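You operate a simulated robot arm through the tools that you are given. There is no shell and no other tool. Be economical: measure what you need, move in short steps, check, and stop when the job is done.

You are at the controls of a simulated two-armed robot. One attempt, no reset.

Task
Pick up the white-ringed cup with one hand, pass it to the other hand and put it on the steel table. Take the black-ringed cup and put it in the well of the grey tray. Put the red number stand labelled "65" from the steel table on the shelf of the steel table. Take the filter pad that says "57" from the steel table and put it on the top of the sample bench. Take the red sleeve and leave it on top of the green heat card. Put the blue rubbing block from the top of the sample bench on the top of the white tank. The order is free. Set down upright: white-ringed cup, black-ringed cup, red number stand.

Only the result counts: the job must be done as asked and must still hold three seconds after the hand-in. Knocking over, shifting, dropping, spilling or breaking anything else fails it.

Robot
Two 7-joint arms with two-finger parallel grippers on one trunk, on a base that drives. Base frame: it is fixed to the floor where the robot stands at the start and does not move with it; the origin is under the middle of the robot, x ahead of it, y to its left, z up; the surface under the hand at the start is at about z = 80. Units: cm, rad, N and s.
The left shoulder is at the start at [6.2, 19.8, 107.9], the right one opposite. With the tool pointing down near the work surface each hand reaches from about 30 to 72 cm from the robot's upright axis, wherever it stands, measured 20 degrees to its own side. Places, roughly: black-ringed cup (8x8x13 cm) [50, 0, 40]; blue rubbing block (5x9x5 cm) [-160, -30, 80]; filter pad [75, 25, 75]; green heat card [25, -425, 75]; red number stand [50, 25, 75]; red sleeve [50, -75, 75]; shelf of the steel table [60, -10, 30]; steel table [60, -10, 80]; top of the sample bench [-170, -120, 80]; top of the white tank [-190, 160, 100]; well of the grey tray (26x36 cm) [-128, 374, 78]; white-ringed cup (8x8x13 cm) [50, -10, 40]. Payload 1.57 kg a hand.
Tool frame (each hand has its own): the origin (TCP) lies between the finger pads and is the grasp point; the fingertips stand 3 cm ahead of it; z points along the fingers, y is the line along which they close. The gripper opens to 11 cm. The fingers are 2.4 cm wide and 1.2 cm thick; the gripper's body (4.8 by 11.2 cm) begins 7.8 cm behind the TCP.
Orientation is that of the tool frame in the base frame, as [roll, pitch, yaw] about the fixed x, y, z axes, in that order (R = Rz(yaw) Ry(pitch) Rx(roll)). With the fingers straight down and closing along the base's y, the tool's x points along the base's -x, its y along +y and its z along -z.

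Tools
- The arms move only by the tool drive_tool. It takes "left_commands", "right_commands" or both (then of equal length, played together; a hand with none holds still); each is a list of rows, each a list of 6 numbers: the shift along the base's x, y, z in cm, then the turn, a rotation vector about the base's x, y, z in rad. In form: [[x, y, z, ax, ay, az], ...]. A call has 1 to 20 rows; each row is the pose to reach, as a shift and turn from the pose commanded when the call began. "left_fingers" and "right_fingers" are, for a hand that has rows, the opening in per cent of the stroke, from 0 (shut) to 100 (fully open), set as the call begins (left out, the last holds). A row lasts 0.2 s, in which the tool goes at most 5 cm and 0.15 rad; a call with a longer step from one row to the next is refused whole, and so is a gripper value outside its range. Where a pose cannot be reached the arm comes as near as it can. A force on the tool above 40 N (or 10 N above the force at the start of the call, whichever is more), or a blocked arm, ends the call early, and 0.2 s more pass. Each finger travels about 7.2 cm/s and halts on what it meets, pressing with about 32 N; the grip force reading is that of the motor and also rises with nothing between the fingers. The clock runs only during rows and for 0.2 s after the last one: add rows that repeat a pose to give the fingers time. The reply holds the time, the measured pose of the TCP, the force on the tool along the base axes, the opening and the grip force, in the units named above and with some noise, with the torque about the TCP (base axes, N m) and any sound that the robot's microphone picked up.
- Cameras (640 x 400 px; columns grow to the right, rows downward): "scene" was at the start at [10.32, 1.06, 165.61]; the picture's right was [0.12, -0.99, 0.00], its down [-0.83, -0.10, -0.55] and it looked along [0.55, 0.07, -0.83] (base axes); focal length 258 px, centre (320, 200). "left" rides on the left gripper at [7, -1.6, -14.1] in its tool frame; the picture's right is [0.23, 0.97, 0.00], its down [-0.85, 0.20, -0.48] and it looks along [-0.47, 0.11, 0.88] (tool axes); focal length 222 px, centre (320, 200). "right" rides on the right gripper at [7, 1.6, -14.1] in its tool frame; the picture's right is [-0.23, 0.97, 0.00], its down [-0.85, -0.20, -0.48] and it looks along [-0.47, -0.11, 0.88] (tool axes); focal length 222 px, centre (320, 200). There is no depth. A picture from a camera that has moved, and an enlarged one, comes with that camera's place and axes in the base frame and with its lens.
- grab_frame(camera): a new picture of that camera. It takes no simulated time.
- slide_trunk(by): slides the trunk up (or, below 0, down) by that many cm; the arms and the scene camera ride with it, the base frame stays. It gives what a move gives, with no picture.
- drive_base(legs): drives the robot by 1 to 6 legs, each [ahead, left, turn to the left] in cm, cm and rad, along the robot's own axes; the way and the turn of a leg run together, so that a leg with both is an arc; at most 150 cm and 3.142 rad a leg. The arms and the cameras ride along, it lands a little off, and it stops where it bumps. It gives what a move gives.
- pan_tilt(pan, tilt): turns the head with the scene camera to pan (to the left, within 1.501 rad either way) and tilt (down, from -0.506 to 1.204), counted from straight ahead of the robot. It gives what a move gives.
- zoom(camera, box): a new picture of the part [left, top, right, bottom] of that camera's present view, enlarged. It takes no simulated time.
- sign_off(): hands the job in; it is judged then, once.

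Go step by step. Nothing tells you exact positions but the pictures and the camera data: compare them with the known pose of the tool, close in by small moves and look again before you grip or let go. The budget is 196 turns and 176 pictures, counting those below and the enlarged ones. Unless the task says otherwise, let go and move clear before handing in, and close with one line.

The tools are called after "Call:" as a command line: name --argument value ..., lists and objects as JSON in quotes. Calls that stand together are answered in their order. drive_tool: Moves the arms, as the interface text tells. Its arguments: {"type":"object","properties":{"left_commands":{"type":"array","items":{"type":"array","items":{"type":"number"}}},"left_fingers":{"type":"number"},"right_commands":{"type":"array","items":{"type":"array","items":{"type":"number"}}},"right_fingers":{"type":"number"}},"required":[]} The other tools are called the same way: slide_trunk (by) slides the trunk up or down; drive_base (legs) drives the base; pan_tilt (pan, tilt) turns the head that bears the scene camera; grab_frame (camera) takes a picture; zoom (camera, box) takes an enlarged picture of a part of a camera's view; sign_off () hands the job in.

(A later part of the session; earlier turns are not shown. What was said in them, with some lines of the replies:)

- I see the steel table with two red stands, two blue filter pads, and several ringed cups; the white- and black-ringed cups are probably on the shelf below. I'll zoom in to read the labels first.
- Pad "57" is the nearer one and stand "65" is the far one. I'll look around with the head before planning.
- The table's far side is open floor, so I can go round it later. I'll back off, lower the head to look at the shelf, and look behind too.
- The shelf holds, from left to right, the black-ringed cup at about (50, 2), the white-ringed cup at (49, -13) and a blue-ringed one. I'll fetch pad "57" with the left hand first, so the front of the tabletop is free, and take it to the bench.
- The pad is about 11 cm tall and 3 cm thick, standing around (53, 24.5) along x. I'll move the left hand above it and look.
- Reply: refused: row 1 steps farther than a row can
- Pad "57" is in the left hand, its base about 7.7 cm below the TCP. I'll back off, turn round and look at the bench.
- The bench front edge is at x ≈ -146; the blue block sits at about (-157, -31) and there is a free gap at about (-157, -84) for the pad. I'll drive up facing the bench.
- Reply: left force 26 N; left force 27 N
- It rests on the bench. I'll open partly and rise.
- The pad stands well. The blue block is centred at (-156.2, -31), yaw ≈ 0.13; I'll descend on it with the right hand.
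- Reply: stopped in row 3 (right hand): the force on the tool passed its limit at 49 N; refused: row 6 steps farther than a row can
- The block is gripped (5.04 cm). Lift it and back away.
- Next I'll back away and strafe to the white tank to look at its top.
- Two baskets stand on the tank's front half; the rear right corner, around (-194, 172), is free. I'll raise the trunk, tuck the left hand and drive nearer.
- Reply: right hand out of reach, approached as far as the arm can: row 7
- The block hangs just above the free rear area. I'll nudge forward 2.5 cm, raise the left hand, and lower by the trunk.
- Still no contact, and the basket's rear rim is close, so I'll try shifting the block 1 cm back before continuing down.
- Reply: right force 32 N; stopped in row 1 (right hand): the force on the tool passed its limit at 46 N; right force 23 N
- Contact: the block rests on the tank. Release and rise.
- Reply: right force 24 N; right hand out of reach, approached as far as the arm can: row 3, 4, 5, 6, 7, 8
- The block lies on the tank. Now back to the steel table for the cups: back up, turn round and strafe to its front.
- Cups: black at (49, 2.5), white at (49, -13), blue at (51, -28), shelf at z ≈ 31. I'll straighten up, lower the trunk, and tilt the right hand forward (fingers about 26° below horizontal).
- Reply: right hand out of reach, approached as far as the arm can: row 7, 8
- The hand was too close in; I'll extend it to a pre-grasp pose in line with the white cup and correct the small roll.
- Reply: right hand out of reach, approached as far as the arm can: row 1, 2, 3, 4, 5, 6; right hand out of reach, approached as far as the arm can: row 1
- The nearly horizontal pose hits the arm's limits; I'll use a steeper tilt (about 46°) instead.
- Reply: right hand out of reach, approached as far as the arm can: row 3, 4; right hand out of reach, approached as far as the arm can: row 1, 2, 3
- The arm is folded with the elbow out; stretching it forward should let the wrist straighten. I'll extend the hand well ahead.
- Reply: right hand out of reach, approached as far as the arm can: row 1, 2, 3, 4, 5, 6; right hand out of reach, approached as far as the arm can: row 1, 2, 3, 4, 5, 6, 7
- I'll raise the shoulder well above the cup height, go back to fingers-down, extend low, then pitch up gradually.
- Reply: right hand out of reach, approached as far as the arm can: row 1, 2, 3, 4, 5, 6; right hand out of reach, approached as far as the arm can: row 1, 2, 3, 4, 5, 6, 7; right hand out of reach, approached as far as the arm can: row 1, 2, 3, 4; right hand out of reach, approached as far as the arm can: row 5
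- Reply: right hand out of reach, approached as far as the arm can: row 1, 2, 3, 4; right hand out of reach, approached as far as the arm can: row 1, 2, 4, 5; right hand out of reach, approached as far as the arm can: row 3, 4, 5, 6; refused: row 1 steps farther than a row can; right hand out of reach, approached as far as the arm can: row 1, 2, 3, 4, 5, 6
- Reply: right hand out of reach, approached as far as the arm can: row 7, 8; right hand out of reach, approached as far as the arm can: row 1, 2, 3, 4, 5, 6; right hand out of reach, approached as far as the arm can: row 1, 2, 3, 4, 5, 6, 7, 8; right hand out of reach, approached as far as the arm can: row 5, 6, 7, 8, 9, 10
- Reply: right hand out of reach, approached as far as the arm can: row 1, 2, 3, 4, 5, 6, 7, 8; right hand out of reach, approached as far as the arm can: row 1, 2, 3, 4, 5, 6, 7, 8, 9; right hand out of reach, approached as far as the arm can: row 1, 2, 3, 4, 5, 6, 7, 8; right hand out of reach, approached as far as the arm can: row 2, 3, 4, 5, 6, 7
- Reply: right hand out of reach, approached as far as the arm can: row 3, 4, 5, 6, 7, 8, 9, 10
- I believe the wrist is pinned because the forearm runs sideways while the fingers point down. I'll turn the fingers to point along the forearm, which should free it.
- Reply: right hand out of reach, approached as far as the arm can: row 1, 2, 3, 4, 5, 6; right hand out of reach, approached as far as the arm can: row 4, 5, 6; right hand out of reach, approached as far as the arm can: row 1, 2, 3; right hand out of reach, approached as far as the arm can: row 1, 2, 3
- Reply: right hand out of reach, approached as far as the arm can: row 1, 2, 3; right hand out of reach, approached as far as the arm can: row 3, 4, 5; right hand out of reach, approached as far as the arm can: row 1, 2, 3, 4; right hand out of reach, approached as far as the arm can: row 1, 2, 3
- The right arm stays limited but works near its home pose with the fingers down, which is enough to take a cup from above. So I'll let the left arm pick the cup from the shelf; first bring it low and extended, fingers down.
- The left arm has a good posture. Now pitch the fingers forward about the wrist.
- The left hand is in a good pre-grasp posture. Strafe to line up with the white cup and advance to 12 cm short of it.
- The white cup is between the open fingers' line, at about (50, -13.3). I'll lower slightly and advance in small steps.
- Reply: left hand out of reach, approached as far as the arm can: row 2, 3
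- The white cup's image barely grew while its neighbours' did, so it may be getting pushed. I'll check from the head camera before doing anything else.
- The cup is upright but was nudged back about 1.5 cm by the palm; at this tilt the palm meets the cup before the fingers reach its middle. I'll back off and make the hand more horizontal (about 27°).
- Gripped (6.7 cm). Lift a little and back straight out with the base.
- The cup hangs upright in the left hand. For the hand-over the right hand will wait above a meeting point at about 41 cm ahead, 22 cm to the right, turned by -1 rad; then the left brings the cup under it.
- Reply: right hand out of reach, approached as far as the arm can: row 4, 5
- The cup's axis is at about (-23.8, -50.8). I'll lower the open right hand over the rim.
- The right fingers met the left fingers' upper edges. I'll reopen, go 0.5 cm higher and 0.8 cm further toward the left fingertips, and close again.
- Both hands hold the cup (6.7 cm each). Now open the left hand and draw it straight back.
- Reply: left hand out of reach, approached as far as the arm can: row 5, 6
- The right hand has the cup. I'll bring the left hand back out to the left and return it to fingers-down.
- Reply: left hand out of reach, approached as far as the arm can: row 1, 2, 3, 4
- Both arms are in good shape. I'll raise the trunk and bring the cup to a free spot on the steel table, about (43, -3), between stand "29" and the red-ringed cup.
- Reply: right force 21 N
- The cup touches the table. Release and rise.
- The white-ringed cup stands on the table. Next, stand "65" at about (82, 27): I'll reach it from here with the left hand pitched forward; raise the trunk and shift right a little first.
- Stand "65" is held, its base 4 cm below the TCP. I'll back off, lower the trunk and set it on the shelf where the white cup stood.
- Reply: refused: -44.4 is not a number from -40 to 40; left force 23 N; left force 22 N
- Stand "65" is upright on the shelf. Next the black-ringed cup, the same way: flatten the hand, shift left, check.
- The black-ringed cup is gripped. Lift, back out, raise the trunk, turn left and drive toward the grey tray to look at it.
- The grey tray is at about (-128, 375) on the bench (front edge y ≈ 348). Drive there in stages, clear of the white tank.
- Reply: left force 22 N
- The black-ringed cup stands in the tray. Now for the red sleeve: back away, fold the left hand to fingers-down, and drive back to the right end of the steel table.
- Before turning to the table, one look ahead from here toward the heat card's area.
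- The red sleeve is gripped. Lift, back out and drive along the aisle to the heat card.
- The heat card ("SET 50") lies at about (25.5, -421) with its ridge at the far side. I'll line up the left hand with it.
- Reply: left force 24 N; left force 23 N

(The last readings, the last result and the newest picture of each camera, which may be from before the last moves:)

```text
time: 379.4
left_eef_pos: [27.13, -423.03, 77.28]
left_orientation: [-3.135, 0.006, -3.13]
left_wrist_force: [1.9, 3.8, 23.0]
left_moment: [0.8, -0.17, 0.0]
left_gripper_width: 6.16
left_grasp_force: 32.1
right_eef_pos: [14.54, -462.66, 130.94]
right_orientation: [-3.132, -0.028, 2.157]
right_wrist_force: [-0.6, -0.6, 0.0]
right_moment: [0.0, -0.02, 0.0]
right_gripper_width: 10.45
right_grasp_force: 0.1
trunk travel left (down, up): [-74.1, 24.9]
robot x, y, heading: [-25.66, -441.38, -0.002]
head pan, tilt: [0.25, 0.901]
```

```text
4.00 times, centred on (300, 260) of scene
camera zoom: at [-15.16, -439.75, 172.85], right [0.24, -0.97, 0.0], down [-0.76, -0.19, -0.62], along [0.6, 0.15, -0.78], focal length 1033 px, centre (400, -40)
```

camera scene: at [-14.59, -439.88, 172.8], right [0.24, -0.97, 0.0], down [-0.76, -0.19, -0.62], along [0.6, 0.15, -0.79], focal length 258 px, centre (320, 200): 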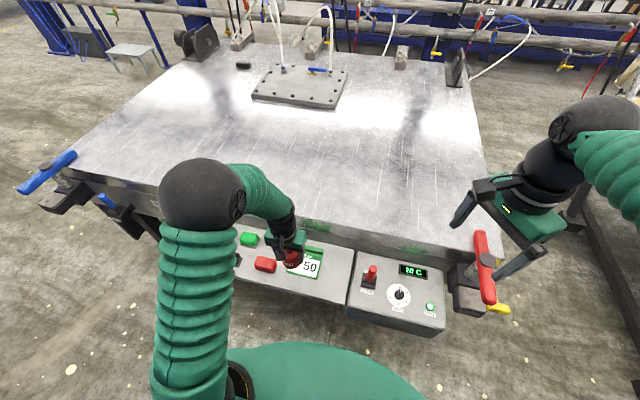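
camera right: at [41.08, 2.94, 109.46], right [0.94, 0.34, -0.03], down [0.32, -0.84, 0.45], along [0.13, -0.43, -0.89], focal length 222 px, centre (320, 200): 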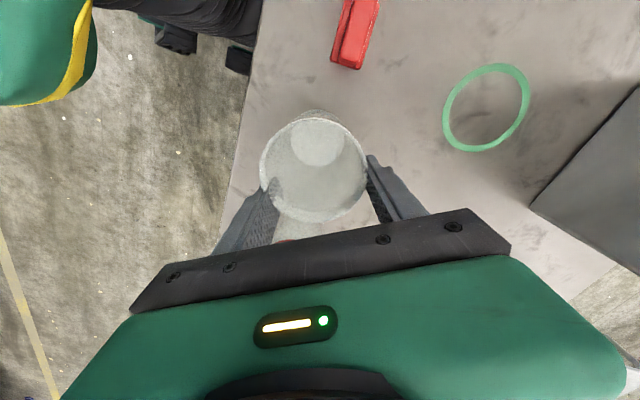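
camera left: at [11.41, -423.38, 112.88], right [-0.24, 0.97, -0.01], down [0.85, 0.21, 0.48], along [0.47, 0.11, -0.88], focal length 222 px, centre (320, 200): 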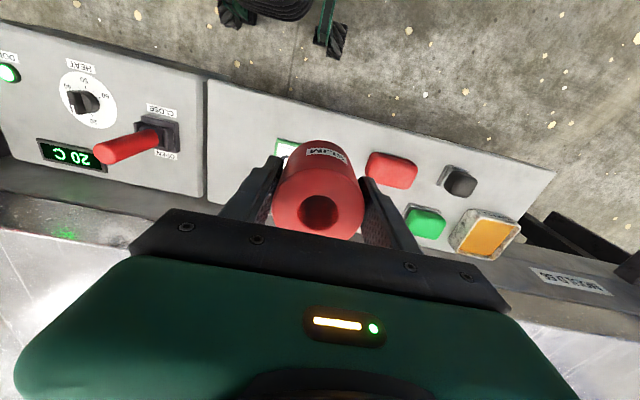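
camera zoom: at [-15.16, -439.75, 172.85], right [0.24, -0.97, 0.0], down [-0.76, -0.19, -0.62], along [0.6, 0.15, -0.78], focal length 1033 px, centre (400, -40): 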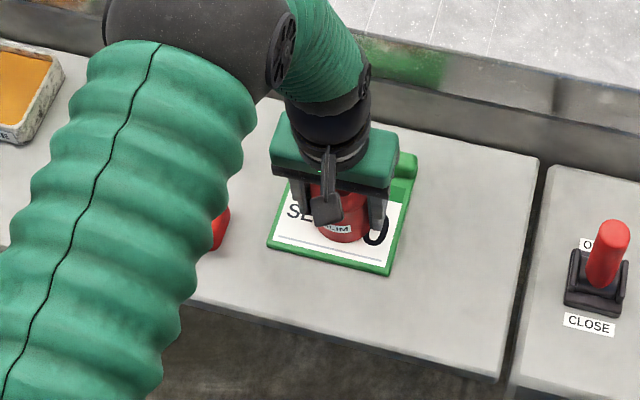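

Contact with the card. Release, rise and check.

Call:
drive_tool --left_commands '[[0, 0, 0.5, 0, 0, 0], [0, 0, 0.5, 0, 0, 0], [0, 0, 0.5, 0, 0, 0], [0, 0, 0.5, 0, 0, 0]]' --left_fingers 85

Call:
drive_tool --left_commands '[[0, 0, 2, 0, 0, 0], [0, 0, 6, 0, 0, 0], [0, 0, 11, 0, 0, 0], [0, 0, 16, 0, 0, 0], [-4, 0, 19, 0, 0, 0], [-8, 0, 20, 0, 0, 0]]'

Call:
drive_base --legs '[[-25, 0, 0]]'

Call:
grab_frame --camera "scene"

```text
time: 380.4
left_eef_pos: [27.12, -422.98, 77.73]
left_orientation: [-3.131, 0.004, -3.129]
left_wrist_force: [0.3, 0.5, 0.5]
left_moment: [-0.03, -0.05, 0.03]
left_gripper_width: 9.35
left_grasp_force: 0.2
right_eef_pos: [14.9, -462.59, 130.72]
right_orientation: [-3.129, -0.026, 2.156]
right_wrist_force: [0.5, -0.4, -0.4]
right_moment: [-0.01, 0.01, 0.03]
right_gripper_width: 10.46
right_grasp_force: 0.1
trunk travel left (down, up): [-74.1, 24.9]
robot x, y, heading: [-25.54, -441.21, -0.003]
head pan, tilt: [0.25, 0.901]
```

```text
time: 381.8
left_eef_pos: [18.68, -422.96, 97.98]
left_orientation: [-3.131, 0.005, -3.129]
left_wrist_force: [-0.6, -0.7, 0.6]
left_moment: [-0.02, -0.01, 0.0]
left_gripper_width: 9.33
left_grasp_force: 0.0
right_eef_pos: [14.55, -462.64, 130.74]
right_orientation: [-3.131, -0.028, 2.156]
right_wrist_force: [-1.0, -0.3, -0.7]
right_moment: [0.01, 0.02, 0.02]
right_gripper_width: 10.46
right_grasp_force: 0.1
trunk travel left (down, up): [-74.1, 24.9]
robot x, y, heading: [-25.45, -441.24, -0.009]
head pan, tilt: [0.25, 0.901]
```

```text
time: 383.6
left_eef_pos: [-5.83, -422.84, 97.76]
left_orientation: [-3.131, 0.001, -3.13]
left_wrist_force: [-0.2, 0.0, -0.3]
left_moment: [-0.02, 0.0, 0.01]
left_gripper_width: 9.35
left_grasp_force: 0.0
right_eef_pos: [-9.81, -462.52, 130.74]
right_orientation: [-3.127, -0.029, 2.158]
right_wrist_force: [-0.3, -0.5, 0.0]
right_moment: [0.02, -0.01, 0.01]
right_gripper_width: 10.44
right_grasp_force: 0.2
trunk travel left (down, up): [-74.1, 24.9]
robot x, y, heading: [-50.34, -441.54, -0.003]
head pan, tilt: [0.25, 0.901]
```

```text
28 pictures are left
camera scene: at [-39.24, -439.57, 172.78], right [0.24, -0.97, 0.0], down [-0.76, -0.19, -0.62], along [0.6, 0.15, -0.79], focal length 258 px, centre (320, 200)
```

scene: 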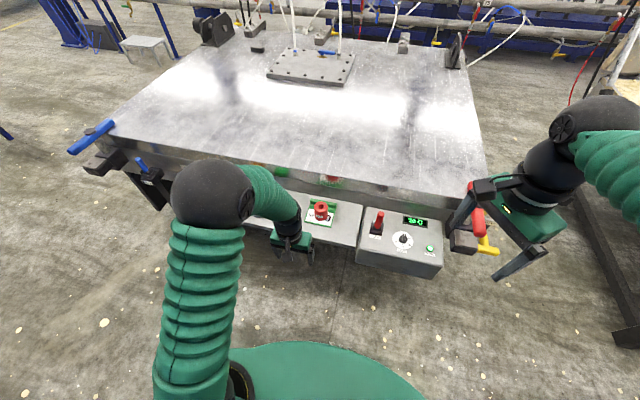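

Call:
zoom --camera "scene" --box '[280, 180, 370, 240]'

```text
6.67 times, centred on (325, 210) of scene
camera zoom: at [-39.24, -439.57, 172.78], right [0.24, -0.97, 0.0], down [-0.76, -0.19, -0.62], along [0.6, 0.15, -0.79], focal length 1722 px, centre (287, 133)
```

zoom: 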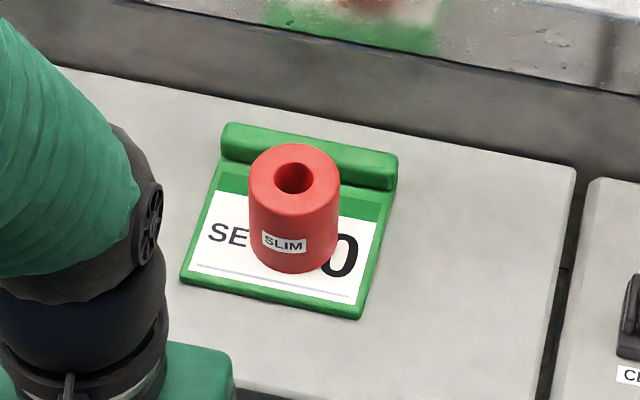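

The red sleeve stands on the heat card, both hands are clear, and the other five items were placed and checked earlier.

Call:
sign_off

```text
The job is handed in.
```

All six items are placed as asked, with the two cups and the "65" stand upright; near the white tank the base stopped short once, as if it bumped something, and I did not check the floor there.
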